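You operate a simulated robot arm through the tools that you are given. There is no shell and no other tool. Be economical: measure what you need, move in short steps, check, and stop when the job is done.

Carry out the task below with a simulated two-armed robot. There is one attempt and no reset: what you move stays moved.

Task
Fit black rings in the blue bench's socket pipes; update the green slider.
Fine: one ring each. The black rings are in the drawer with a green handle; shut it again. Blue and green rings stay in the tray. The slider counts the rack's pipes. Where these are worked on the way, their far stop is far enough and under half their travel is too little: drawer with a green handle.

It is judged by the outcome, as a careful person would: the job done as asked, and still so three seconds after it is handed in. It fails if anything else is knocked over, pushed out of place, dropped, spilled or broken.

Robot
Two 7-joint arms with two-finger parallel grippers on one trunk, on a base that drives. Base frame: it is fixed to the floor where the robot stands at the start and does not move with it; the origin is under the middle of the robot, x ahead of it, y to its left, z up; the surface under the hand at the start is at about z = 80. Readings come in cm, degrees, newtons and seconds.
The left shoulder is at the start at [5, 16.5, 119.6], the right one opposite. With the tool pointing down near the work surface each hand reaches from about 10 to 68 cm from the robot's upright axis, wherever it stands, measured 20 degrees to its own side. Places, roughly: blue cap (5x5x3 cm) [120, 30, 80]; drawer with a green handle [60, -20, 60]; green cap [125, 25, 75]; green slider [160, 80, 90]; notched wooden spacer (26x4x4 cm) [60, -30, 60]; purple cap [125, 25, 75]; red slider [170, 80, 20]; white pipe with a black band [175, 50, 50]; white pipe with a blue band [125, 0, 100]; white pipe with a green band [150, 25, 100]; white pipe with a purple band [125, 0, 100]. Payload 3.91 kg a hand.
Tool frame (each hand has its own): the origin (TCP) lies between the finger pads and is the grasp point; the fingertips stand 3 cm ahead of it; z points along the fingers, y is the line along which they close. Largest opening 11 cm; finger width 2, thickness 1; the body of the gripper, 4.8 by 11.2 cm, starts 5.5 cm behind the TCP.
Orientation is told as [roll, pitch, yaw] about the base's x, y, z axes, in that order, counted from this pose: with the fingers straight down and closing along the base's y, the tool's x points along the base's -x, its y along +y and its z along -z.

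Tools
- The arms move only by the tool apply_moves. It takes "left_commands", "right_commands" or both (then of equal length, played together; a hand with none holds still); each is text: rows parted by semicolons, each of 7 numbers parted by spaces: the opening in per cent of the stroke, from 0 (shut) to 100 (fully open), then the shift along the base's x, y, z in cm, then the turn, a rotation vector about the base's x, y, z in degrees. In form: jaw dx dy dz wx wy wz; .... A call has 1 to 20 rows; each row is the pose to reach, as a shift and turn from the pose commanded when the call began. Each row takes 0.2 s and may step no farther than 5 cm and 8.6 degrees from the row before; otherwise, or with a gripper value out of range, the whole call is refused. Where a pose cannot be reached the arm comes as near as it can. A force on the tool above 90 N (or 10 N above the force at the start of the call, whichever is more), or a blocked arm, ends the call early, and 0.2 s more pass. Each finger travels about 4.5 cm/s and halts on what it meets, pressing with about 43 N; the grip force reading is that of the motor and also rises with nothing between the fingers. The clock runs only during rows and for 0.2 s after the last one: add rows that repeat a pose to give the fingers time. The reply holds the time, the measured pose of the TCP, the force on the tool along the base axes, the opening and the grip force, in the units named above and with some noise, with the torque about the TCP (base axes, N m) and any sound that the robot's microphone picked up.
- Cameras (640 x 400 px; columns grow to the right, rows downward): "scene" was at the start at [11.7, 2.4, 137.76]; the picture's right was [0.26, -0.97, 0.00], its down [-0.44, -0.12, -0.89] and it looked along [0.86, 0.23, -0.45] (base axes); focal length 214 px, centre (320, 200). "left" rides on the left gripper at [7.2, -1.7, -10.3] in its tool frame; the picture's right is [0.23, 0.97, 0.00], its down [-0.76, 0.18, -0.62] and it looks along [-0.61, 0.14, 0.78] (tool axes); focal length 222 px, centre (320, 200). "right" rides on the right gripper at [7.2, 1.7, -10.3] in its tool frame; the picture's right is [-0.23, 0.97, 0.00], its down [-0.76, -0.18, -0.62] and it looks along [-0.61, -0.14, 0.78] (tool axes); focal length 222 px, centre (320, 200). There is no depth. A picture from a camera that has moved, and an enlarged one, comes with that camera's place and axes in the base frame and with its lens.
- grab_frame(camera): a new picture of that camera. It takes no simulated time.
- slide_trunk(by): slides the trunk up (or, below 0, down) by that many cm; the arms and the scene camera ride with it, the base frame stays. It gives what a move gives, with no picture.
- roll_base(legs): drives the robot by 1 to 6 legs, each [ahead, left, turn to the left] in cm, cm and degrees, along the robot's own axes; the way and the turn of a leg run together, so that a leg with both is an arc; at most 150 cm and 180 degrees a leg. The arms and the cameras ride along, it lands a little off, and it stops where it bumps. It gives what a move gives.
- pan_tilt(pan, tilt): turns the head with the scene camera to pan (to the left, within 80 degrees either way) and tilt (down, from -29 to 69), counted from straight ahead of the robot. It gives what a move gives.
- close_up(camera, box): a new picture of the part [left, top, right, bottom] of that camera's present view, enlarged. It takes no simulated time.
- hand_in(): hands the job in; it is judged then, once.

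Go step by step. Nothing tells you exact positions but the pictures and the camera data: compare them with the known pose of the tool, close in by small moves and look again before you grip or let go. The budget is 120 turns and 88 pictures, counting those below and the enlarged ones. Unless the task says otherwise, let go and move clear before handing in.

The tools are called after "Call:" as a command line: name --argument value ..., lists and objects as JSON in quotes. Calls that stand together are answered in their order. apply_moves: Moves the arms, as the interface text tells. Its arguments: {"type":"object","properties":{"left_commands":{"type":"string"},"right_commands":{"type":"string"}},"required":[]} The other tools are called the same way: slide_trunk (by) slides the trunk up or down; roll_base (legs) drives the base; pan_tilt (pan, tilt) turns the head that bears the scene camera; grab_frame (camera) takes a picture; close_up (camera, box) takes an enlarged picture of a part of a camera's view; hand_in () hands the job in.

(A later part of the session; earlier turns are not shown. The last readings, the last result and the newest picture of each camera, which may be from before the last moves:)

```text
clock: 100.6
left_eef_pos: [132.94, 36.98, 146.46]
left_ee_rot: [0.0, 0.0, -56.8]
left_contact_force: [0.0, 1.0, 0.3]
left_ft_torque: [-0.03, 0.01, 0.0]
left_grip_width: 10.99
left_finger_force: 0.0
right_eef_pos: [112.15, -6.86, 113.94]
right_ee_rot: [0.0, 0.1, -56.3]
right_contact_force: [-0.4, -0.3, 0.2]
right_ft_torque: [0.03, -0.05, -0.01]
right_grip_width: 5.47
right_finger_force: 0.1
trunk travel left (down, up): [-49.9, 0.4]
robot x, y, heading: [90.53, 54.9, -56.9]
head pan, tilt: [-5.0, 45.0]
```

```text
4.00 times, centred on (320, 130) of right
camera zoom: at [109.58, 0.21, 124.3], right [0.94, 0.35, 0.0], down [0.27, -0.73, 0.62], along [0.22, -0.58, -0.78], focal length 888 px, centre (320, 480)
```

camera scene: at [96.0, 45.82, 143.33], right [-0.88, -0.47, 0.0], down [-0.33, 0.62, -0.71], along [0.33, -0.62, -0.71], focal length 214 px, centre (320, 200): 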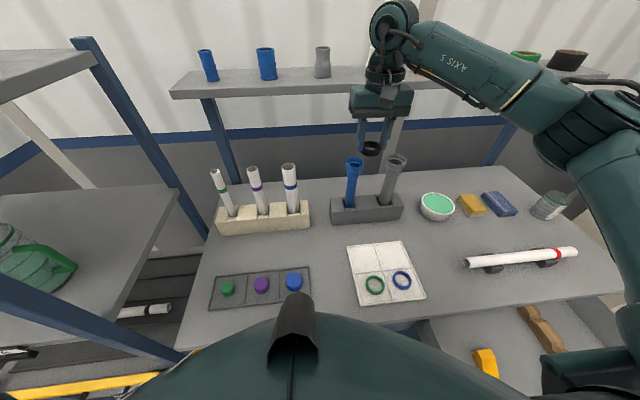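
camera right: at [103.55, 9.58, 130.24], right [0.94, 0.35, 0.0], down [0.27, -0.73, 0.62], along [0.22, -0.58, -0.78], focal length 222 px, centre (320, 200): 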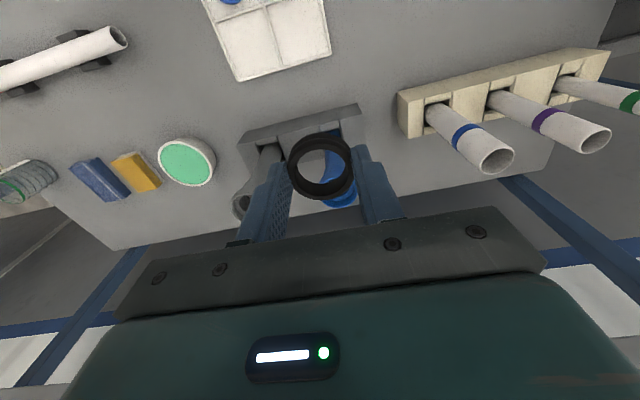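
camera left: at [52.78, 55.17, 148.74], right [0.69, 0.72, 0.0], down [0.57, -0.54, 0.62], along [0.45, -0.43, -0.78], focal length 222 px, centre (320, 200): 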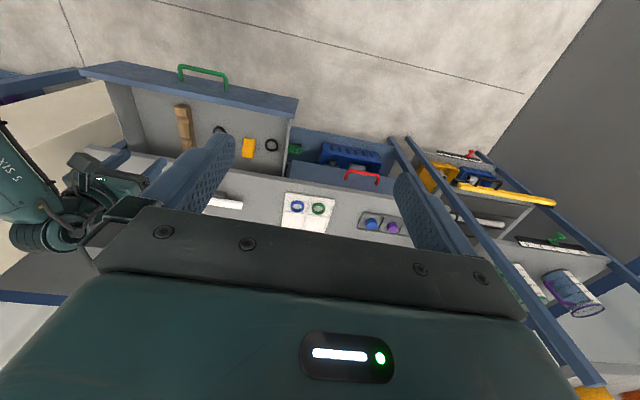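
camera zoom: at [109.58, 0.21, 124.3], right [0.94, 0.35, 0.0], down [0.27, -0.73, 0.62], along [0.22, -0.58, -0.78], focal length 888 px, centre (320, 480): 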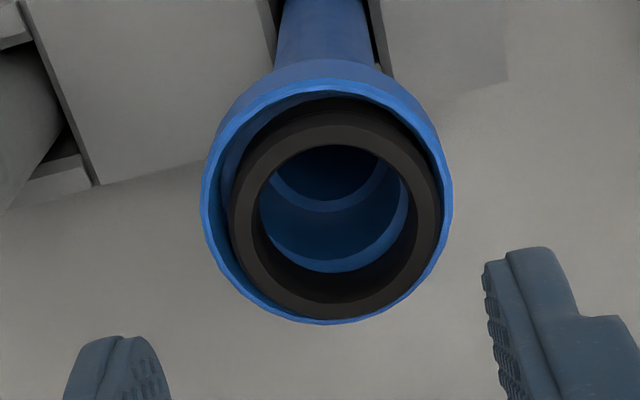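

The ring lies inside the cup, slightly tilted and off-centre. I'll set the fingers to match the ring wall and press gently down at the mouth centre.

Call:
apply_moves --right_commands "25 0.11 0.22 0 0 0 0; 25 0.11 0.22 0 0 0 0; 25 0.11 0.22 0 0 0 0; 25 0.11 0.22 -2 0 0 0; 25 0.11 0.22 -4 0 0 0; 25 0.11 0.22 -5 0 0 0; 25 0.11 0.22 -5.5 0 0 0; 25 0.11 0.22 -5.9 0 0 0; 25 0.11 0.22 -5.9 0 0 0"

Call:
close_up --camera "scene" --box '[335, 145, 375, 175]'

```text
clock: 102.6
left_eef_pos: [132.71, 37.31, 146.64]
left_ee_rot: [-0.1, -0.3, -56.8]
left_contact_force: [-0.2, 0.1, -0.9]
left_ft_torque: [-0.01, 0.01, -0.01]
left_grip_width: 10.99
left_finger_force: 0.0
right_eef_pos: [112.41, -6.28, 108.97]
right_ee_rot: [0.1, -0.8, -56.4]
right_contact_force: [0.0, 0.4, 44.4]
right_ft_torque: [0.04, 0.28, -0.01]
right_grip_width: 2.72
right_finger_force: 0.1
trunk travel left (down, up): [-49.9, 0.4]
robot x, y, heading: [90.82, 55.55, -56.6]
head pan, tilt: [-5.0, 45.0]
```

```text
13.33 times, centred on (355, 160) of scene
camera zoom: at [95.82, 46.31, 143.43], right [-0.88, -0.47, 0.0], down [-0.33, 0.62, -0.71], along [0.34, -0.63, -0.7], focal length 2860 px, centre (-147, 733)
```

zoom: 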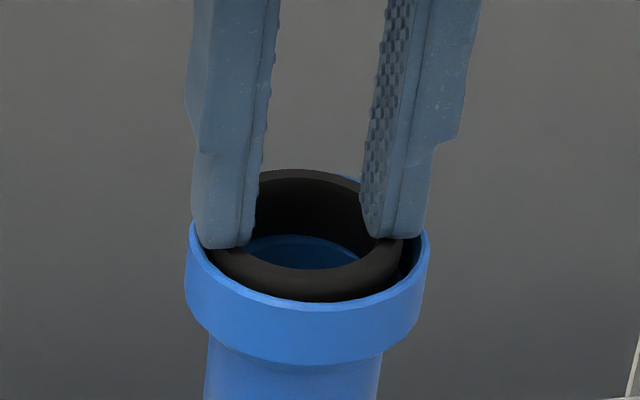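

It's bottomed out: 44 N and no more travel, top flush with the rim. I'll lift away and check.

Call:
apply_moves --right_commands "25 0 0 1 0 0 0; 25 0 0 4 0 0 0; 25 0 0 8 0 0 0; 25 0 0 12 0 0 0; 25 0 0 15 0 0 0; 25 0 0 15 0 0 0"

Call:
close_up --camera "scene" --box '[335, 145, 415, 205]'

```text
clock: 104.0
left_eef_pos: [132.89, 36.84, 146.39]
left_ee_rot: [0.0, 0.0, -56.8]
left_contact_force: [0.0, -0.2, -0.5]
left_ft_torque: [-0.02, 0.02, -0.01]
left_grip_width: 10.99
left_finger_force: 0.1
right_eef_pos: [112.29, -6.71, 122.92]
right_ee_rot: [0.1, 0.1, -56.3]
right_contact_force: [0.1, -0.1, 0.7]
right_ft_torque: [0.01, -0.01, 0.01]
right_grip_width: 2.76
right_finger_force: 0.1
trunk travel left (down, up): [-49.9, 0.4]
robot x, y, heading: [90.76, 55.5, -56.7]
head pan, tilt: [-5.0, 45.0]
```

```text
6.67 times, centred on (375, 175) of scene
camera zoom: at [95.96, 45.74, 143.33], right [-0.88, -0.47, 0.0], down [-0.33, 0.62, -0.71], along [0.33, -0.62, -0.71], focal length 1430 px, centre (-47, 367)
```

zoom: 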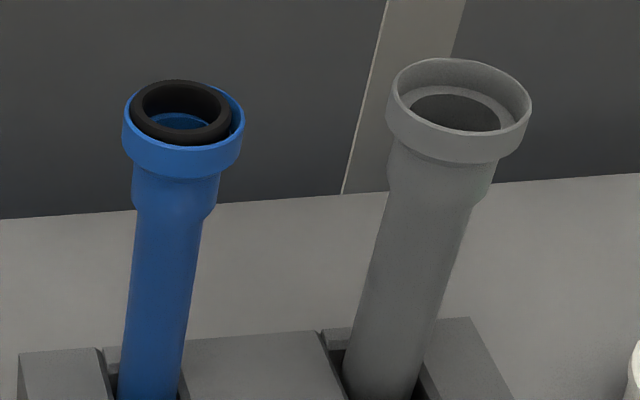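

Seated. Now back to the drawer for the big ring: drive back 44 cm, then right 28 cm.

Call:
roll_base --legs '[[-44, 0, 0], [0, -28, 0]]'

Call:
grab_frame --camera "scene"

```text
clock: 109.2
left_eef_pos: [86.06, 57.55, 146.47]
left_ee_rot: [0.0, 0.0, -56.6]
left_contact_force: [-0.2, 0.3, 0.2]
left_ft_torque: [0.04, 0.0, 0.01]
left_grip_width: 10.99
left_finger_force: 0.0
right_eef_pos: [65.66, 14.08, 122.99]
right_ee_rot: [0.1, 0.0, -56.1]
right_contact_force: [-0.1, 0.2, -0.6]
right_ft_torque: [-0.01, 0.02, 0.01]
right_grip_width: 2.77
right_finger_force: 0.1
trunk travel left (down, up): [-49.9, 0.4]
robot x, y, heading: [43.62, 75.74, -56.7]
head pan, tilt: [-5.0, 45.0]
```

```text
27 pictures are left
camera scene: at [49.02, 66.33, 143.34], right [-0.88, -0.48, 0.0], down [-0.34, 0.62, -0.71], along [0.34, -0.62, -0.71], focal length 214 px, centre (320, 200)
```

scene: 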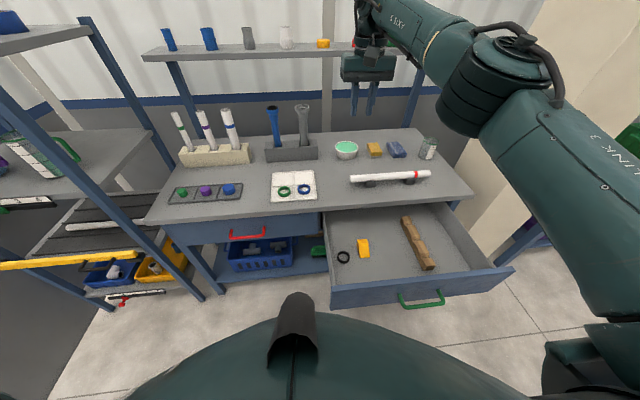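

The big ring is at about (62.6, 20). Trunk down, then move over it, open.

Call:
slide_trunk --by -22

Call:
apply_moves --right_commands "30 -0.8 1.5 -2 0 0 0; 45 -1.6 3 -5 0 0 0; 60 -2.4 4.5 -8 0 0 0; 65 -3.1 5.9 -12 0 0 0; 65 -3.1 5.9 -16 0 0 0; 65 -3.1 5.9 -20 0 0 0; 65 -3.1 5.9 -24 0 0 0; 65 -3.1 5.9 -28 0 0 0; 65 -3.1 5.9 -32 0 0 0; 65 -3.1 5.9 -32 0 0 0"

Call:
grab_frame --camera "right"

```text
clock: 111.6
left_eef_pos: [86.05, 57.53, 124.45]
left_ee_rot: [0.0, 0.0, -56.5]
left_contact_force: [0.9, -0.2, 0.9]
left_ft_torque: [-0.01, -0.01, 0.0]
left_grip_width: 10.99
left_finger_force: 0.0
right_eef_pos: [65.56, 13.99, 100.92]
right_ee_rot: [0.0, 0.0, -56.0]
right_contact_force: [-0.4, -0.8, 0.3]
right_ft_torque: [0.01, 0.0, 0.01]
right_grip_width: 2.75
right_finger_force: 0.0
trunk travel left (down, up): [-27.9, 22.4]
robot x, y, heading: [43.19, 75.97, -56.6]
head pan, tilt: [-5.0, 45.0]
```

```text
clock: 113.8
left_eef_pos: [86.09, 57.63, 124.3]
left_ee_rot: [0.0, 0.1, -56.5]
left_contact_force: [0.0, 0.1, -0.4]
left_ft_torque: [0.0, 0.0, -0.03]
left_grip_width: 10.98
left_finger_force: 0.0
right_eef_pos: [62.6, 19.97, 68.75]
right_ee_rot: [0.1, 0.0, -56.0]
right_contact_force: [0.1, 0.3, -0.1]
right_ft_torque: [-0.01, -0.02, 0.01]
right_grip_width: 7.15
right_finger_force: 0.0
trunk travel left (down, up): [-27.9, 22.4]
robot x, y, heading: [43.82, 75.95, -56.4]
head pan, tilt: [-5.0, 45.0]
```

```text
26 pictures are left
camera right: at [59.88, 26.9, 79.19], right [0.93, 0.36, 0.0], down [0.28, -0.73, 0.62], along [0.22, -0.58, -0.78], focal length 222 px, centre (320, 200)
```

right: 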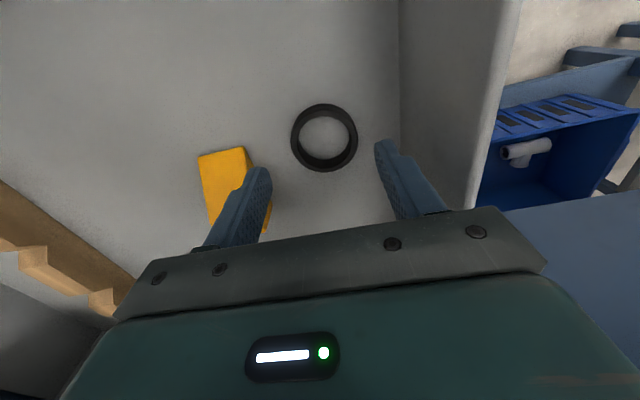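

The ring is between the fingers and the yellow block is clear. I'll narrow slightly, descend to tip height 0.7 cm above the floor and grip.

Call:
apply_moves --right_commands "60 0.1 0.3 0 0 0 0; 60 0.1 0.3 -1 0 0 0; 60 0.1 0.3 -2 0 0 0; 60 0.1 0.3 -3 0 0 0; 60 0.1 0.3 -3.9 0 0 0; 60 0.1 0.3 -3.9 0 0 0; 45 0.1 0.3 -3.9 0 0 0; 30 0.1 0.3 -3.9 0 0 0; 28 0.1 0.3 -3.9 0 0 0; 28 0.1 0.3 -3.9 0 0 0; 28 0.1 0.3 -3.9 0 0 0"

Call:
close_up --camera "right" --box '[240, 100, 400, 220]'

```text
clock: 116.2
left_eef_pos: [86.05, 57.56, 124.4]
left_ee_rot: [0.1, 0.0, -56.5]
left_contact_force: [-0.1, -0.4, 0.5]
left_ft_torque: [0.0, -0.02, 0.0]
left_grip_width: 11.0
left_finger_force: 0.1
right_eef_pos: [62.69, 20.28, 65.12]
right_ee_rot: [0.0, -0.1, -56.1]
right_contact_force: [0.0, 1.2, -0.4]
right_ft_torque: [0.01, 0.02, 0.0]
right_grip_width: 4.9
right_finger_force: 42.6
trunk travel left (down, up): [-27.9, 22.4]
robot x, y, heading: [43.53, 76.15, -56.7]
head pan, tilt: [-5.0, 45.0]
```

```text
3.33 times, centred on (320, 160) of right
camera zoom: at [60.12, 27.22, 75.47], right [0.93, 0.36, 0.0], down [0.28, -0.73, 0.62], along [0.22, -0.58, -0.78], focal length 740 px, centre (320, 333)
```

zoom: 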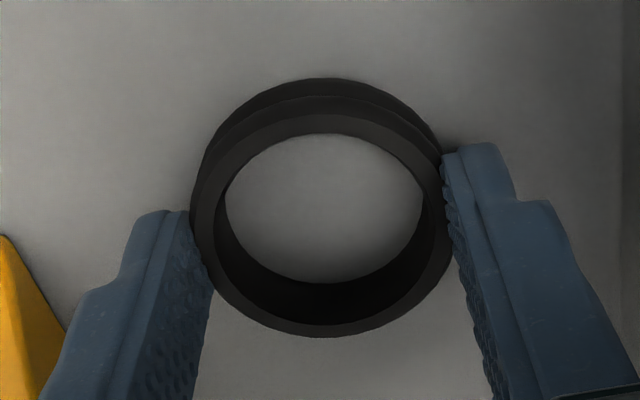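

Gripped (4.9 cm). Lift straight out.

Call:
apply_moves --right_commands "28 0 0 1.5 0 0 0; 28 0 0 4 0 0 0; 28 0 0 8 0 0 0; 28 0 0 12 0 0 0; 28 0 0 16 0 0 0; 28 0 0 20 0 0 0; 28 0 0 24 0 0 0; 28 0 0 28 0 0 0; 28 0 0 32 0 0 0; 28 0 0 36 0 0 0; 28 0 0 36 0 0 0"

Call:
slide_trunk --by 22

```text
clock: 118.6
left_eef_pos: [86.01, 57.54, 124.41]
left_ee_rot: [0.0, 0.0, -56.5]
left_contact_force: [-0.2, 1.3, 0.2]
left_ft_torque: [0.0, 0.03, 0.01]
left_grip_width: 10.98
left_finger_force: 0.1
right_eef_pos: [62.67, 20.41, 101.01]
right_ee_rot: [0.0, 0.1, -56.2]
right_contact_force: [0.2, -0.2, -0.9]
right_ft_torque: [-0.01, -0.01, 0.0]
right_grip_width: 4.85
right_finger_force: 43.6
trunk travel left (down, up): [-27.9, 22.4]
robot x, y, heading: [43.74, 76.25, -56.6]
head pan, tilt: [-5.0, 45.0]
```

```text
clock: 120.9
left_eef_pos: [85.99, 57.61, 146.37]
left_ee_rot: [0.0, 0.0, -56.4]
left_contact_force: [0.1, 0.0, 0.2]
left_ft_torque: [0.01, 0.0, -0.01]
left_grip_width: 11.04
left_finger_force: 0.0
right_eef_pos: [62.79, 20.46, 122.98]
right_ee_rot: [0.1, 0.1, -56.1]
right_contact_force: [-1.0, 0.3, -0.7]
right_ft_torque: [0.04, 0.0, -0.01]
right_grip_width: 4.84
right_finger_force: 43.0
trunk travel left (down, up): [-49.9, 0.4]
robot x, y, heading: [43.3, 75.73, -56.5]
head pan, tilt: [-5.0, 45.0]
```

Call:
roll_base --legs '[[0, 26, 0], [42, 0, 0]]'

Call:
grab_frame --camera "scene"

```text
clock: 125.9
left_eef_pos: [130.12, 37.06, 146.47]
left_ee_rot: [0.0, -0.1, -56.5]
left_contact_force: [0.5, 0.4, 0.0]
left_ft_torque: [0.0, -0.01, -0.05]
left_grip_width: 10.99
left_finger_force: 0.0
right_eef_pos: [106.83, -0.2, 122.96]
right_ee_rot: [0.0, 0.1, -56.2]
right_contact_force: [-0.4, 0.2, 0.3]
right_ft_torque: [0.03, -0.04, -0.02]
right_grip_width: 4.82
right_finger_force: 42.8
trunk travel left (down, up): [-49.9, 0.4]
robot x, y, heading: [87.71, 55.56, -56.9]
head pan, tilt: [-5.0, 45.0]
```

```text
24 pictures are left
camera scene: at [93.18, 45.78, 143.33], right [-0.88, -0.48, 0.0], down [-0.34, 0.62, -0.71], along [0.34, -0.62, -0.71], focal length 214 px, centre (320, 200)
```

scene: 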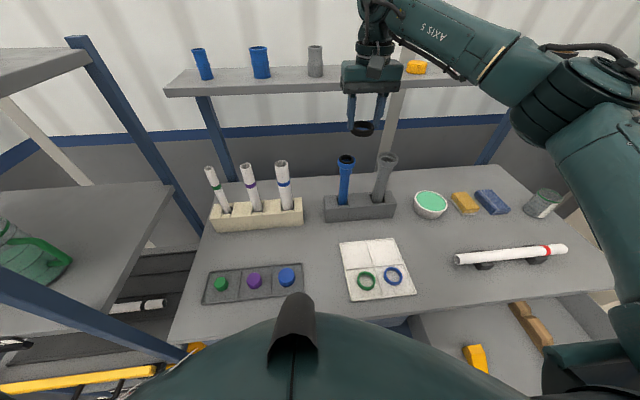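

I'll move the big ring above the grey pipe's mouth, about (101.6, -13.9), staying ~4 cm above it.

Call:
apply_moves --right_commands "28 -1.3 -3.4 0 0 0 0; 28 -2.6 -6.8 0 0 0 0; 28 -3.9 -10.3 0 0 0 0; 28 -5.2 -13.7 -1 0 0 0; 28 -5.2 -13.7 -4 0 0 0; 28 -5.2 -13.7 -7 0 0 0; 28 -5.2 -13.7 -9 0 0 0; 28 -5.2 -13.7 -9 0 0 0"

Call:
close_up --camera "right" --box '[220, 80, 420, 240]'

Call:
close_up --camera "scene" --box '[345, 120, 425, 180]'

```text
clock: 127.7
left_eef_pos: [130.07, 37.04, 146.36]
left_ee_rot: [0.0, 0.0, -56.6]
left_contact_force: [-1.1, 0.6, 0.3]
left_ft_torque: [0.01, 0.01, -0.02]
left_grip_width: 11.01
left_finger_force: 0.1
right_eef_pos: [101.94, -13.64, 113.79]
right_ee_rot: [-0.1, -0.2, -56.1]
right_contact_force: [0.2, -0.2, 0.0]
right_ft_torque: [0.0, -0.01, -0.01]
right_grip_width: 4.82
right_finger_force: 42.8
right hand out of reach, approached as far as the arm can: row 4, 5, 6
trunk travel left (down, up): [-49.9, 0.4]
robot x, y, heading: [88.09, 55.54, -56.8]
head pan, tilt: [-5.0, 45.0]
```

```text
2.50 times, centred on (320, 160) of right
camera zoom: at [99.26, -6.66, 124.13], right [0.94, 0.35, 0.0], down [0.28, -0.73, 0.62], along [0.22, -0.58, -0.78], focal length 555 px, centre (320, 300)
```

zoom: 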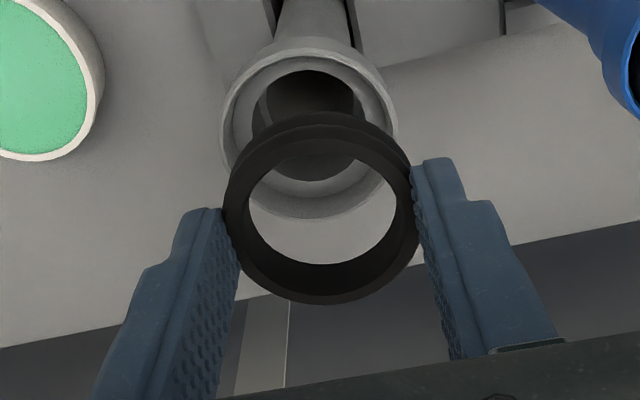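

```text
6.67 times, centred on (385, 150) of scene
camera zoom: at [93.16, 45.82, 143.34], right [-0.88, -0.48, 0.0], down [-0.34, 0.62, -0.71], along [0.34, -0.62, -0.71], focal length 1430 px, centre (-113, 533)
```

zoom: 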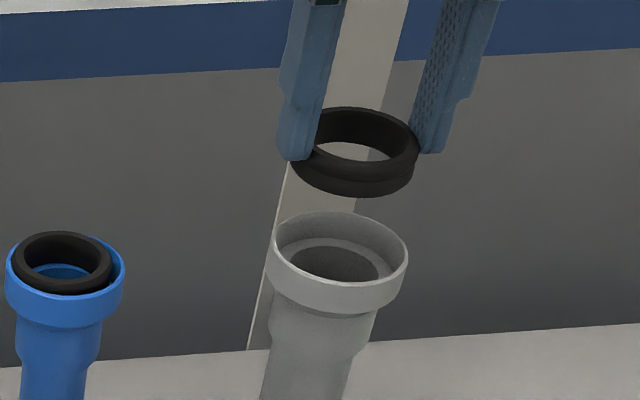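

The mouth is about (101.35, -13.85); the arm is near its reach limit, so I'll edge the base 2 cm forward first.

Call:
roll_base --legs '[[2, 0, 0]]'

```text
clock: 128.7
left_eef_pos: [131.03, 35.73, 146.26]
left_ee_rot: [0.1, 0.1, -56.6]
left_contact_force: [-0.1, 0.0, 0.1]
left_ft_torque: [-0.02, 0.05, -0.05]
left_grip_width: 10.98
left_finger_force: 0.0
right_eef_pos: [102.7, -14.99, 113.85]
right_ee_rot: [0.0, -0.1, -56.1]
right_contact_force: [0.4, -0.1, -0.4]
right_ft_torque: [-0.01, 0.01, -0.02]
right_grip_width: 4.83
right_finger_force: 43.3
trunk travel left (down, up): [-49.9, 0.4]
robot x, y, heading: [88.64, 54.05, -56.4]
head pan, tilt: [-5.0, 45.0]
stopped in leg 1: the robot was blocked; the commanded pose is now the measured one
```

Call:
apply_moves --right_commands "28 -0.7 0.6 0 0 0 0; 28 -1.35 1.15 0 0 0 0; 28 -1.35 1.15 -1 0 0 0; 28 -1.35 1.15 -2 0 0 0; 28 -1.35 1.15 -3 0 0 0; 28 -1.35 1.15 -3 0 0 0"

Call:
close_up --camera "right" --box '[220, 80, 420, 240]'

Call:
close_up --camera "scene" --box '[345, 120, 425, 180]'

```text
clock: 130.1
left_eef_pos: [131.14, 35.67, 146.44]
left_ee_rot: [0.0, 0.1, -56.5]
left_contact_force: [-1.0, 0.8, -1.0]
left_ft_torque: [-0.01, -0.02, 0.01]
left_grip_width: 11.0
left_finger_force: 0.1
right_eef_pos: [101.16, -13.89, 110.78]
right_ee_rot: [0.0, -0.1, -56.1]
right_contact_force: [0.1, 0.2, 0.2]
right_ft_torque: [0.01, -0.01, 0.01]
right_grip_width: 4.83
right_finger_force: 42.7
trunk travel left (down, up): [-49.9, 0.4]
robot x, y, heading: [88.91, 53.8, -56.5]
head pan, tilt: [-5.0, 45.0]
```

```text
2.50 times, centred on (320, 160) of right
camera zoom: at [98.67, -6.9, 121.19], right [0.94, 0.35, 0.0], down [0.28, -0.73, 0.62], along [0.22, -0.58, -0.78], focal length 555 px, centre (320, 300)
```

zoom: 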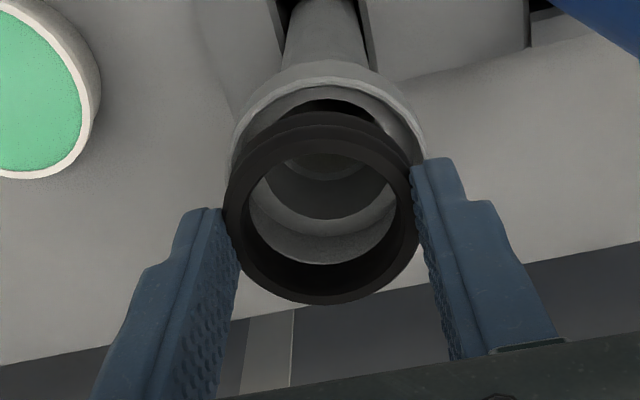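

```text
6.67 times, centred on (385, 150) of scene
camera zoom: at [94.05, 44.45, 143.34], right [-0.88, -0.48, 0.0], down [-0.34, 0.62, -0.71], along [0.34, -0.62, -0.71], focal length 1430 px, centre (-113, 533)
```

zoom: 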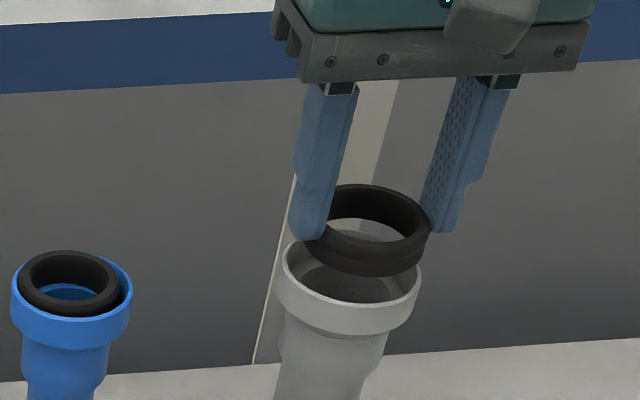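

A small correction (+0.17, +0.29), then lower 1.4 cm in small steps.

Call:
apply_moves --right_commands "28 0.17 0.29 0 0 0 0; 28 0.17 0.29 -0.5 0 0 0; 28 0.17 0.29 -0.9 0 0 0; 28 0.17 0.29 -1.3 0 0 0; 28 0.17 0.29 -1.5 0 0 0; 28 0.17 0.29 -1.5 0 0 0"

Call:
close_up --camera "scene" --box '[345, 120, 425, 180]'

```text
clock: 131.5
left_eef_pos: [131.0, 35.7, 146.31]
left_ee_rot: [0.0, 0.2, -56.6]
left_contact_force: [0.1, -0.1, 0.0]
left_ft_torque: [0.0, -0.02, 0.0]
left_grip_width: 11.01
left_finger_force: 0.0
right_eef_pos: [101.63, -13.5, 109.35]
right_ee_rot: [-0.1, -0.1, -56.1]
right_contact_force: [-0.6, 1.0, -0.7]
right_ft_torque: [-0.02, -0.01, -0.04]
right_grip_width: 4.83
right_finger_force: 43.4
trunk travel left (down, up): [-49.9, 0.4]
robot x, y, heading: [88.66, 53.73, -56.6]
head pan, tilt: [-5.0, 45.0]
```

```text
6.67 times, centred on (385, 150) of scene
camera zoom: at [94.05, 44.45, 143.34], right [-0.88, -0.48, 0.0], down [-0.34, 0.62, -0.71], along [0.34, -0.62, -0.71], focal length 1430 px, centre (-113, 533)
```

zoom: 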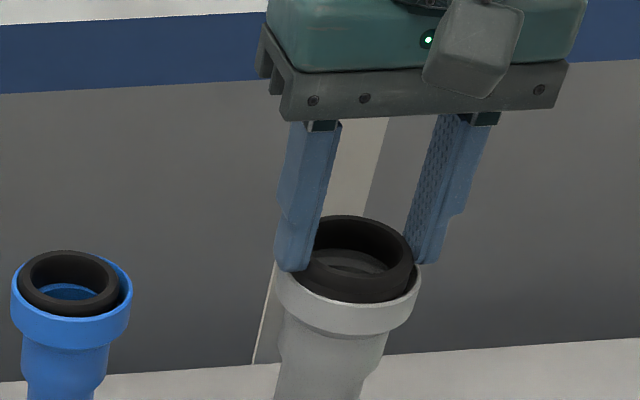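

The ring's lower part is in the mouth without contact. Lower 0.4 more and release.

Call:
apply_moves --right_commands "28 0 0 -0.2 0 0 0; 28 0 0 -0.4 0 0 0; 28 0 0 -0.4 0 0 0; 46 0 0 -0.4 0 0 0; 56 0 0 -0.4 0 0 0; 56 0 0 -0.4 0 0 0; 56 0 0 -0.4 0 0 0; 56 0 0 2 0 0 0; 56 0 0 5 0 0 0; 56 0 0 5 0 0 0"

Call:
close_up --camera "scene" --box '[345, 130, 425, 190]'

Call:
close_up --camera "right" --box '[240, 70, 400, 190]'

```text
clock: 133.7
left_eef_pos: [131.05, 35.69, 146.45]
left_ee_rot: [0.0, 0.1, -56.4]
left_contact_force: [-0.5, 0.4, 0.6]
left_ft_torque: [0.0, 0.0, -0.01]
left_grip_width: 11.01
left_finger_force: 0.1
right_eef_pos: [101.55, -13.6, 114.36]
right_ee_rot: [0.1, -0.2, -56.1]
right_contact_force: [-0.8, 0.6, -0.7]
right_ft_torque: [0.04, 0.02, -0.01]
right_grip_width: 6.17
right_finger_force: 0.0
trunk travel left (down, up): [-49.9, 0.4]
robot x, y, heading: [88.61, 54.24, -56.7]
head pan, tilt: [-5.0, 45.0]
```

```text
6.67 times, centred on (385, 160) of scene
camera zoom: at [94.04, 44.42, 143.33], right [-0.88, -0.48, 0.0], down [-0.34, 0.62, -0.71], along [0.34, -0.62, -0.71], focal length 1430 px, centre (-113, 467)
```

zoom: 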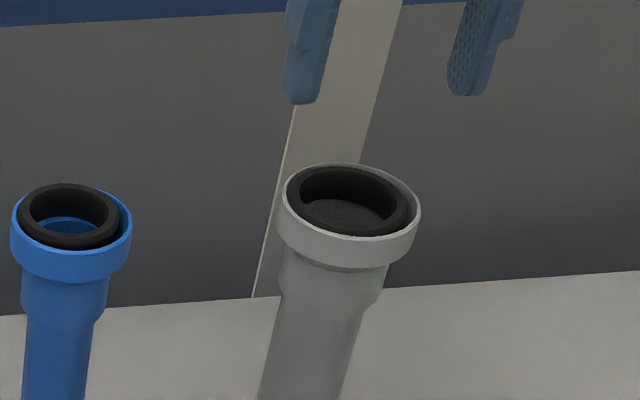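

```text
3.33 times, centred on (320, 130) of right
camera zoom: at [98.94, -6.66, 124.7], right [0.94, 0.35, 0.0], down [0.28, -0.73, 0.62], along [0.22, -0.58, -0.78], focal length 740 px, centre (320, 433)
```

zoom: 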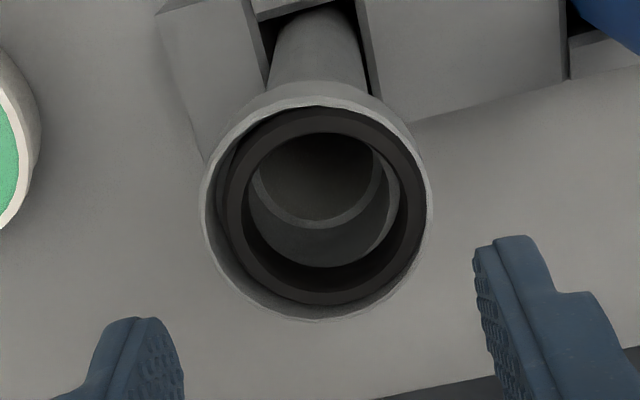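

The grey one is seated perfectly, recessed below the rim. By comparison the blue one stands proud and leans on its back-left rim, so I'll reseat it by expanding closed fingers inside it, which centres it on the hand. First I'll move above it.

Call:
apply_moves --right_commands "30 2.8 1.7 1 0 0 0; 0 5.5 3.4 2 0 0 0; 0 8.2 5.2 2 0 0 0; 0 10.95 6.9 1 0 0 0; 0 10.95 6.9 -1 0 0 0; 0 10.95 6.9 -3 0 0 0; 0 10.95 6.9 -3 0 0 0"

Call:
close_up --camera "right" --box '[240, 90, 400, 210]'

Call:
close_up --camera "scene" --box '[320, 135, 380, 180]'

```text
clock: 135.3
left_eef_pos: [131.05, 35.79, 146.45]
left_ee_rot: [0.0, 0.0, -56.5]
left_contact_force: [-0.7, -0.9, 0.2]
left_ft_torque: [0.0, -0.02, -0.01]
left_grip_width: 11.02
left_finger_force: 0.1
right_eef_pos: [112.53, -6.66, 111.26]
right_ee_rot: [0.0, -0.1, -56.2]
right_contact_force: [0.8, 0.4, 0.1]
right_ft_torque: [0.03, 0.0, 0.0]
right_grip_width: 0.01
right_finger_force: 37.9
trunk travel left (down, up): [-49.9, 0.4]
robot x, y, heading: [88.49, 53.67, -56.6]
head pan, tilt: [-5.0, 45.0]
```

```text
3.33 times, centred on (320, 150) of right
camera zoom: at [109.95, 0.31, 121.5], right [0.94, 0.35, 0.0], down [0.28, -0.73, 0.62], along [0.22, -0.58, -0.78], focal length 740 px, centre (320, 367)
```

zoom: 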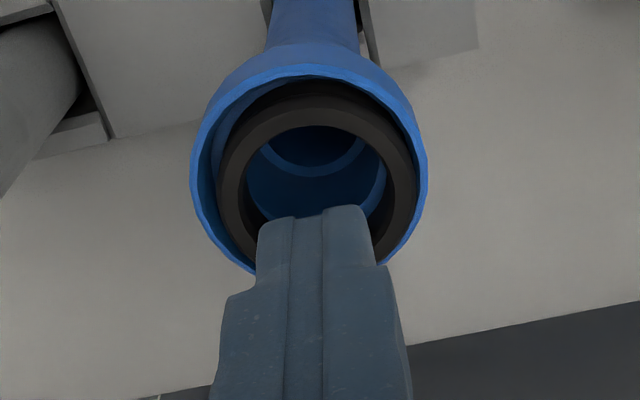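

```text
8.89 times, centred on (350, 158) of scene
camera zoom: at [94.04, 44.45, 143.34], right [-0.88, -0.48, 0.0], down [-0.34, 0.62, -0.71], along [0.34, -0.62, -0.71], focal length 1906 px, centre (53, 578)
```

zoom: 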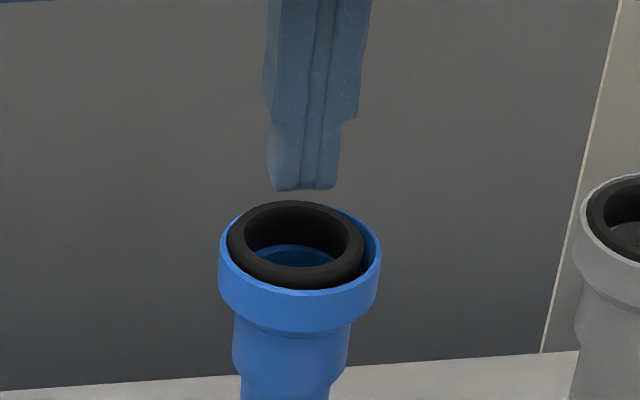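

The ring is visibly leaning on the back-left rim; the fingers are aligned with its hole. I'll insert the closed fingers, then expand to grip it from inside.

Call:
apply_moves --right_commands "0 -0.08 -0.03 -1 0 0 0; 0 -0.08 -0.03 -1.8 0 0 0; 0 -0.08 -0.03 -2.4 0 0 0; 0 -0.08 -0.03 -2.9 0 0 0; 0 -0.08 -0.03 -3.3 0 0 0; 0 -0.08 -0.03 -3.3 0 0 0"

```text
clock: 136.7
left_eef_pos: [131.07, 35.67, 146.31]
left_ee_rot: [0.0, 0.1, -56.5]
left_contact_force: [-0.2, -0.2, 0.0]
left_ft_torque: [0.01, 0.0, -0.03]
left_grip_width: 11.01
left_finger_force: 0.1
right_eef_pos: [112.42, -6.65, 108.04]
right_ee_rot: [-0.1, -0.1, -56.1]
right_contact_force: [-0.2, 0.7, 0.7]
right_ft_torque: [-0.01, 0.02, -0.02]
right_grip_width: 0.01
right_finger_force: 37.8
trunk travel left (down, up): [-49.9, 0.4]
robot x, y, heading: [88.53, 53.8, -56.4]
head pan, tilt: [-5.0, 45.0]
```

Inserted freely. Expand to grip, lift slightly, move to the mouth centre (112.18, -6.55), and lower.

Call:
apply_moves --right_commands "8 0 0 0 0 0 0; 16 0 0 0 0 0 0; 16 0 0 0 0 0 0; 16 0 0 0 0 0 0; 16 0 0 0.4 0 0 0; 16 0 0 0.9 0 0 0; 16 -0.24 0.1 0.9 0 0 0; 16 -0.24 0.1 0.9 0 0 0"

Call:
close_up --camera "scene" --box '[320, 135, 380, 180]'

```text
clock: 138.5
left_eef_pos: [131.03, 35.77, 146.26]
left_ee_rot: [0.0, 0.1, -56.6]
left_contact_force: [-0.6, -0.3, -0.4]
left_ft_torque: [-0.03, -0.03, 0.01]
left_grip_width: 10.98
left_finger_force: 0.0
right_eef_pos: [112.27, -6.52, 108.97]
right_ee_rot: [0.0, -0.1, -56.1]
right_contact_force: [0.0, -1.0, -0.4]
right_ft_torque: [-0.03, -0.01, 0.01]
right_grip_width: 1.12
right_finger_force: 0.1
trunk travel left (down, up): [-49.9, 0.4]
robot x, y, heading: [88.82, 54.14, -56.3]
head pan, tilt: [-5.0, 45.0]
```

```text
8.89 times, centred on (350, 158) of scene
camera zoom: at [94.07, 44.45, 143.34], right [-0.88, -0.48, 0.0], down [-0.34, 0.62, -0.71], along [0.34, -0.62, -0.71], focal length 1906 px, centre (53, 578)
```

zoom: 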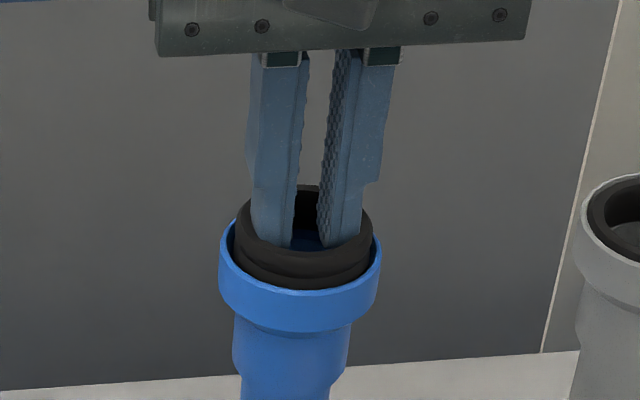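

It's held and lifted, now centred over the cup. Lower 1.7 cm.

Call:
apply_moves --right_commands "16 0 0 -0.4 0 0 0; 16 0 0 -0.8 0 0 0; 16 0 0 -1.2 0 0 0; 16 0 0 -1.5 0 0 0; 16 0 0 -1.7 0 0 0; 16 0 0 -1.7 0 0 0"

Call:
close_up --camera "scene" --box '[320, 135, 380, 180]'

```text
clock: 139.9
left_eef_pos: [130.92, 35.89, 146.41]
left_ee_rot: [0.0, 0.0, -56.5]
left_contact_force: [-0.5, -0.1, 0.4]
left_ft_torque: [0.03, 0.0, 0.01]
left_grip_width: 11.0
left_finger_force: 0.0
right_eef_pos: [112.12, -6.48, 107.38]
right_ee_rot: [-0.1, -0.3, -56.1]
right_contact_force: [0.6, 0.3, 17.3]
right_ft_torque: [-0.09, -0.04, 0.01]
right_grip_width: 1.09
right_finger_force: 0.1
trunk travel left (down, up): [-49.9, 0.4]
robot x, y, heading: [88.74, 54.16, -56.5]
head pan, tilt: [-5.0, 45.0]
heard: snap
```

```text
8.89 times, centred on (350, 158) of scene
camera zoom: at [93.99, 44.64, 143.36], right [-0.88, -0.48, 0.0], down [-0.34, 0.62, -0.71], along [0.34, -0.62, -0.71], focal length 1906 px, centre (53, 578)
```

zoom: 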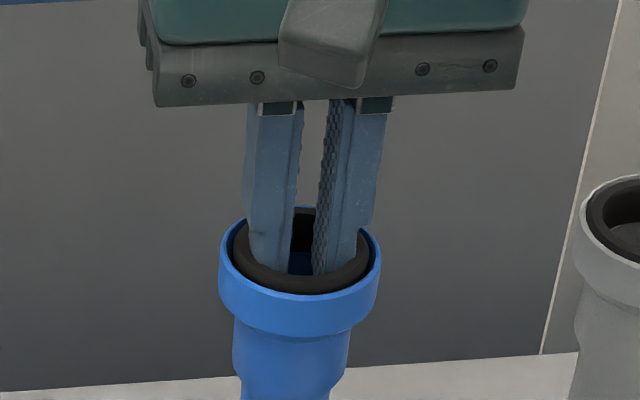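

A snap was heard: the blue ring is properly seated. The grey one hasn't snapped yet, so I'll close, lift out, and do the same with it.

Call:
apply_moves --right_commands "5 0 0 0.3 0 0 0; 0 0 0 0.3 0 0 0; 0 0 0 0.3 0 0 0; 0 0 0 2 0 0 0; 0 0 0 4.5 0 0 0; 0 -2.7 -1.8 6 0 0 0; 0 -5.4 -3.6 6 0 0 0; 0 -8.1 -5.4 6 0 0 0; 0 -10.7 -7.1 6 0 0 0; 0 -10.7 -7.1 4.2 0 0 0; 0 -10.7 -7.1 4.2 0 0 0"

Call:
close_up --camera "right" --box '[220, 90, 420, 240]'

```text
clock: 142.3
left_eef_pos: [130.93, 35.76, 146.32]
left_ee_rot: [0.0, 0.0, -56.5]
left_contact_force: [-0.2, -1.1, -0.1]
left_ft_torque: [0.0, -0.03, -0.02]
left_grip_width: 11.0
left_finger_force: 0.1
right_eef_pos: [101.61, -13.53, 111.6]
right_ee_rot: [0.1, 0.0, -56.2]
right_contact_force: [-0.1, 0.5, -0.3]
right_ft_torque: [-0.01, 0.03, -0.02]
right_grip_width: 0.01
right_finger_force: 37.4
trunk travel left (down, up): [-49.9, 0.4]
robot x, y, heading: [88.81, 54.23, -56.4]
head pan, tilt: [-5.0, 45.0]
heard: snap
```

```text
2.67 times, centred on (320, 165) of right
camera zoom: at [99.02, -6.6, 121.92], right [0.94, 0.35, 0.0], down [0.28, -0.73, 0.63], along [0.22, -0.58, -0.78], focal length 592 px, centre (320, 293)
```

zoom: 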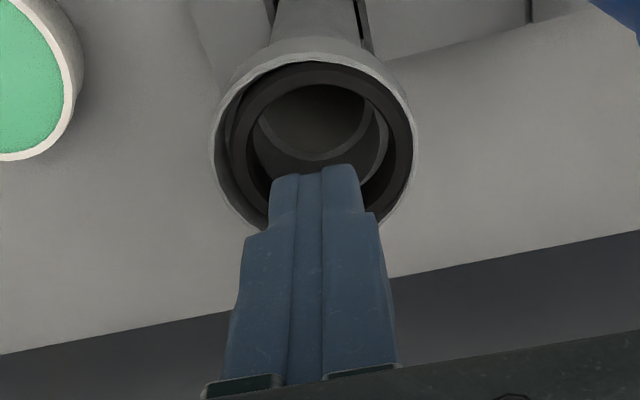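

A second snap during withdrawal; I need to check whether the blue ring stayed.

Call:
close_up --camera "scene" --box '[320, 140, 420, 190]'

```text
6.40 times, centred on (370, 165) of scene
camera zoom: at [94.03, 44.46, 143.34], right [-0.88, -0.48, 0.0], down [-0.34, 0.62, -0.71], along [0.34, -0.62, -0.71], focal length 1373 px, centre (0, 424)
```

zoom: 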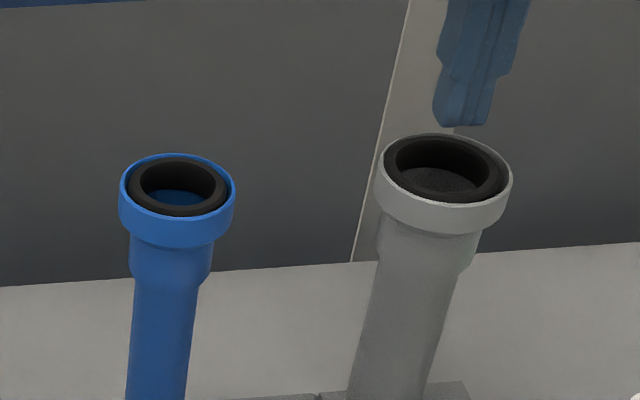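

The blue ring may have been pulled loose again as I lifted while still closing. I'll press each ring from above with the fingertips on its wall instead, grey first.

Call:
apply_moves --right_commands "29 -0.1 -0.08 0 0 0 0; 29 -0.1 -0.08 0 0 0 0; 29 -0.1 -0.08 0 0 0 0; 29 -0.1 -0.08 -1.5 0 0 0; 29 -0.1 -0.08 -2.5 0 0 0; 29 -0.1 -0.08 -3.2 0 0 0; 29 -0.1 -0.08 -3.8 0 0 0; 29 -0.1 -0.08 -4.3 0 0 0; 29 -0.1 -0.08 -4.3 0 0 0"

```text
clock: 144.3
left_eef_pos: [130.88, 36.48, 146.63]
left_ee_rot: [-0.2, -0.3, -56.5]
left_contact_force: [0.5, -0.8, -0.4]
left_ft_torque: [0.05, 0.01, 0.0]
left_grip_width: 10.98
left_finger_force: 0.1
right_eef_pos: [101.57, -13.56, 108.96]
right_ee_rot: [0.1, -1.7, -56.1]
right_contact_force: [-3.4, -0.5, 64.4]
right_ft_torque: [-0.07, 0.99, -0.01]
right_grip_width: 3.25
right_finger_force: 0.4
trunk travel left (down, up): [-49.9, 0.4]
robot x, y, heading: [88.48, 54.42, -56.5]
head pan, tilt: [-5.0, 45.0]
```

The finger corners hit the rim. I'll lift, narrow the jaws to 2.5 cm, and press again.

Call:
apply_moves --right_commands "29 0 0 1.2 0 0 0; 29 0 0 2.2 0 0 0; 23 0 0 2.2 0 0 0; 23 0 0 2.2 0 0 0; 23 0 0 1 0 0 0; 23 0 0 0.4 0 0 0; 23 0 0 0 0 0 0; 23 0 0 -0.3 0 0 0; 23 0 0 -0.3 0 0 0"

```text
clock: 146.3
left_eef_pos: [130.9, 36.69, 146.55]
left_ee_rot: [-0.1, -0.4, -56.5]
left_contact_force: [0.6, -0.5, 1.7]
left_ft_torque: [0.0, 0.02, 0.01]
left_grip_width: 11.0
left_finger_force: 0.1
right_eef_pos: [101.64, -13.38, 108.81]
right_ee_rot: [0.2, -1.9, -56.2]
right_contact_force: [-2.0, -0.1, 70.3]
right_ft_torque: [0.06, 0.46, -0.05]
right_grip_width: 2.51
right_finger_force: 0.2
trunk travel left (down, up): [-49.9, 0.4]
robot x, y, heading: [88.42, 54.3, -56.7]
head pan, tilt: [-5.0, 45.0]
```

Call:
close_up --camera "scene" --box '[360, 140, 410, 180]'

```text
10.00 times, centred on (385, 160) of scene
camera zoom: at [93.87, 45.34, 143.45], right [-0.88, -0.48, 0.0], down [-0.34, 0.62, -0.71], along [0.34, -0.63, -0.7], focal length 2145 px, centre (-330, 600)
```

zoom: 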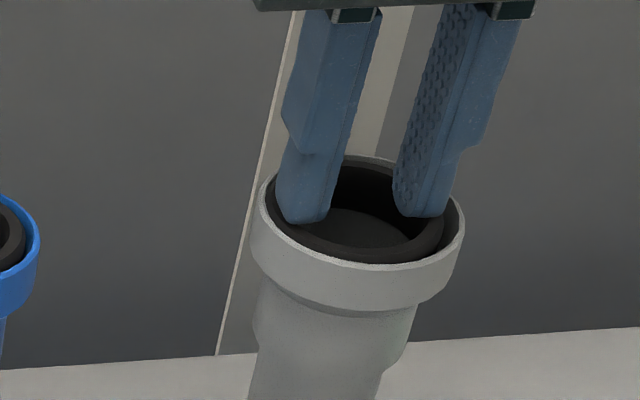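

Pressing doesn't seat it because it's off-centre against the wall. I'll use the inside-expand grip here too: insert, expand, lift a little, then press down centred.

Call:
apply_moves --right_commands "23 0 0 1.5 0 0 0; 10 0 0 3 0 0 0; 0 0 0 3 0 0 0; 0 0 0 3 0 0 0; 0 -0.07 -0.03 2 0 0 0; 0 -0.07 -0.03 1 0 0 0; 0 -0.07 -0.03 0.5 0 0 0; 12 -0.07 -0.03 0.5 0 0 0; 24 -0.07 -0.03 0.5 0 0 0; 32 -0.07 -0.03 0.5 0 0 0; 32 -0.07 -0.03 0.5 0 0 0; 32 -0.07 -0.03 0.5 0 0 0; 32 -0.07 -0.03 0.9 0 0 0; 32 -0.07 -0.03 1.3 0 0 0; 32 -0.07 -0.03 1.3 0 0 0"

Call:
close_up --camera "scene" --box '[360, 140, 410, 180]'

```text
clock: 149.5
left_eef_pos: [131.11, 35.65, 146.36]
left_ee_rot: [0.0, 0.1, -56.5]
left_contact_force: [1.2, 0.0, 0.2]
left_ft_torque: [0.01, 0.02, -0.02]
left_grip_width: 10.99
left_finger_force: 0.1
right_eef_pos: [101.46, -13.94, 107.99]
right_ee_rot: [0.0, -0.1, -56.2]
right_contact_force: [-0.3, 0.8, 0.6]
right_ft_torque: [0.01, -0.02, -0.02]
right_grip_width: 2.25
right_finger_force: 0.0
trunk travel left (down, up): [-49.9, 0.4]
robot x, y, heading: [88.7, 53.95, -56.2]
head pan, tilt: [-5.0, 45.0]
```

```text
10.00 times, centred on (385, 160) of scene
camera zoom: at [94.05, 44.43, 143.33], right [-0.88, -0.48, 0.0], down [-0.34, 0.62, -0.71], along [0.34, -0.62, -0.71], focal length 2145 px, centre (-330, 600)
```

zoom: 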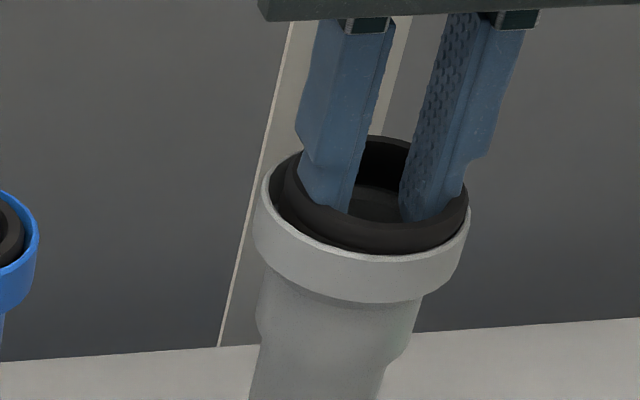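

Held, but it sits a bit right/back of centre. Shift (+0.17, +0.29), then press down.

Call:
apply_moves --right_commands "32 0.17 0.29 0.2 0 0 0; 32 0.17 0.29 0.2 0 0 0; 32 0.17 0.29 -0.3 0 0 0; 32 0.17 0.29 -0.8 0 0 0; 32 0.17 0.29 -1.2 0 0 0; 32 0.17 0.29 -1.6 0 0 0; 32 0.17 0.29 -1.9 0 0 0; 32 0.17 0.29 -1.9 0 0 0"

```text
clock: 151.3
left_eef_pos: [130.85, 36.23, 146.51]
left_ee_rot: [-0.1, -0.2, -56.5]
left_contact_force: [0.3, 0.7, -0.3]
left_ft_torque: [-0.03, -0.02, -0.02]
left_grip_width: 11.02
left_finger_force: 0.0
right_eef_pos: [101.51, -13.35, 107.43]
right_ee_rot: [0.1, -1.0, -56.2]
right_contact_force: [-3.8, -2.2, 45.6]
right_ft_torque: [-0.16, 0.66, -0.01]
right_grip_width: 2.27
right_finger_force: 0.0
trunk travel left (down, up): [-49.9, 0.4]
robot x, y, heading: [88.9, 53.61, -56.7]
head pan, tilt: [-5.0, 45.0]
```

Contact torque suggests it's catching on the right side; I'll ease up, shift slightly left and press again.

Call:
apply_moves --right_commands "32 0 0 0.9 0 0 0; 32 0.15 0.08 0.8 0 0 0; 32 0.15 0.08 0.3 0 0 0; 32 0.25 0.15 0.1 0 0 0; 32 0.35 0.2 0 0 0 0; 32 0.35 0.2 -0.1 0 0 0; 32 0.35 0.2 -0.1 0 0 0"

Call:
close_up --camera "scene" --box '[360, 140, 410, 180]'

```text
clock: 152.9
left_eef_pos: [130.85, 36.33, 146.52]
left_ee_rot: [-0.1, -0.3, -56.6]
left_contact_force: [0.1, 0.7, 0.5]
left_ft_torque: [-0.01, 0.03, -0.02]
left_grip_width: 10.99
left_finger_force: 0.1
right_eef_pos: [102.04, -13.21, 107.36]
right_ee_rot: [0.0, -1.2, -56.2]
right_contact_force: [-5.3, -1.5, 50.8]
right_ft_torque: [-0.29, 1.02, -0.02]
right_grip_width: 2.31
right_finger_force: 0.1
trunk travel left (down, up): [-49.9, 0.4]
robot x, y, heading: [88.3, 53.53, -56.4]
head pan, tilt: [-5.0, 45.0]
```

```text
10.00 times, centred on (385, 160) of scene
camera zoom: at [93.86, 45.08, 143.41], right [-0.88, -0.48, 0.0], down [-0.34, 0.62, -0.71], along [0.34, -0.63, -0.7], focal length 2145 px, centre (-330, 600)
```

zoom: 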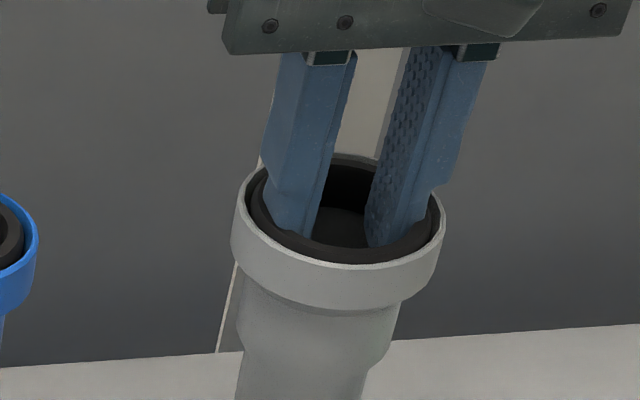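

The ring looks level and bottomed; the pipe tilts slightly with my pushing. I'll reduce pressure and do a small centring circle, listening for a snap.

Call:
apply_moves --right_commands "32 0 0 0.5 0 0 0; 32 -0.2 -0.1 0.5 0 0 0; 32 -0.4 -0.1 0.4 0 0 0; 32 -0.4 -0.3 0.4 0 0 0; 32 -0.4 -0.5 0.4 0 0 0; 32 -0.2 -0.5 0.4 0 0 0; 32 0 -0.5 0.4 0 0 0; 32 0 -0.3 0.4 0 0 0; 32 -0.2 -0.2 0.4 0 0 0; 32 -0.2 -0.2 0.3 0 0 0"

```text
clock: 155.1
left_eef_pos: [130.98, 36.22, 146.58]
left_ee_rot: [-0.1, -0.2, -56.5]
left_contact_force: [0.4, -0.5, -0.9]
left_ft_torque: [0.03, -0.02, -0.04]
left_grip_width: 11.01
left_finger_force: 0.1
right_eef_pos: [101.71, -13.33, 107.35]
right_ee_rot: [0.0, -1.0, -56.2]
right_contact_force: [-1.8, -1.5, 41.0]
right_ft_torque: [-0.25, 0.63, 0.01]
right_grip_width: 2.29
right_finger_force: 0.0
trunk travel left (down, up): [-49.9, 0.4]
robot x, y, heading: [88.91, 53.95, -56.8]
head pan, tilt: [-5.0, 45.0]
```

No snap. I'll close, lift out leaving it centred, then press from above on its rim.

Call:
apply_moves --right_commands "32 0 0 0.7 0 0 0; 20 0 0 0.7 0 0 0; 5 0 0 0.7 0 0 0; 0 0 0 0.7 0 0 0; 0 0 0 0.7 0 0 0; 0 0 0 1.5 0 0 0; 0 0 0 3 0 0 0; 0 0 0 4 0 0 0; 12 0 0 4 0 0 0; 23 0 0 4 0 0 0; 23 0 0 4 0 0 0; 23 0 0 3 0 0 0; 23 0 0 2.2 0 0 0; 23 0 0 1.7 0 0 0; 23 0 0 1.2 0 0 0; 23 0 0 0.8 0 0 0; 23 0 0 0.8 0 0 0"

```text
clock: 158.7
left_eef_pos: [130.92, 36.54, 146.56]
left_ee_rot: [-0.2, -0.3, -56.6]
left_contact_force: [0.0, 0.2, 0.5]
left_ft_torque: [0.02, 0.0, -0.01]
left_grip_width: 10.99
left_finger_force: 0.1
right_eef_pos: [101.82, -13.08, 108.8]
right_ee_rot: [0.2, -1.7, -56.0]
right_contact_force: [0.1, 3.6, 60.3]
right_ft_torque: [1.0, -0.57, 0.03]
right_grip_width: 2.47
right_finger_force: 0.0
trunk travel left (down, up): [-49.9, 0.4]
robot x, y, heading: [88.51, 54.04, -56.6]
head pan, tilt: [-5.0, 45.0]
```

The earlier expand grip was probably so deep that the fingertips bottomed on the ledge. I'll lift free, read my position, and retry with a shallower grip.

Call:
apply_moves --right_commands "23 0 0 1.5 0 0 0; 10 0 0 3 0 0 0; 0 0 0 4.2 0 0 0; 0 0 0 4.2 0 0 0; 0 0 0 4.2 0 0 0"

Call:
close_up --camera "right" --box '[220, 90, 420, 240]'

```text
clock: 159.9
left_eef_pos: [131.11, 35.69, 146.32]
left_ee_rot: [0.0, -0.1, -56.5]
left_contact_force: [0.9, 0.4, 0.1]
left_ft_torque: [-0.02, -0.06, 0.0]
left_grip_width: 10.98
left_finger_force: 0.1
right_eef_pos: [101.47, -13.52, 111.53]
right_ee_rot: [0.0, -0.2, -56.1]
right_contact_force: [0.3, -1.0, -0.9]
right_ft_torque: [-0.02, 0.0, -0.02]
right_grip_width: 0.01
right_finger_force: 38.2
trunk travel left (down, up): [-49.9, 0.4]
robot x, y, heading: [88.19, 53.74, -56.4]
head pan, tilt: [-5.0, 45.0]
```

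```text
2.67 times, centred on (320, 165) of right
camera zoom: at [98.98, -6.51, 121.75], right [0.94, 0.35, 0.0], down [0.28, -0.73, 0.62], along [0.22, -0.58, -0.78], focal length 592 px, centre (320, 293)
```

zoom: 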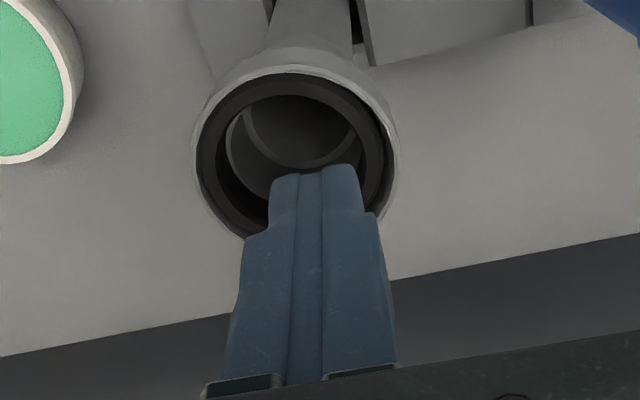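

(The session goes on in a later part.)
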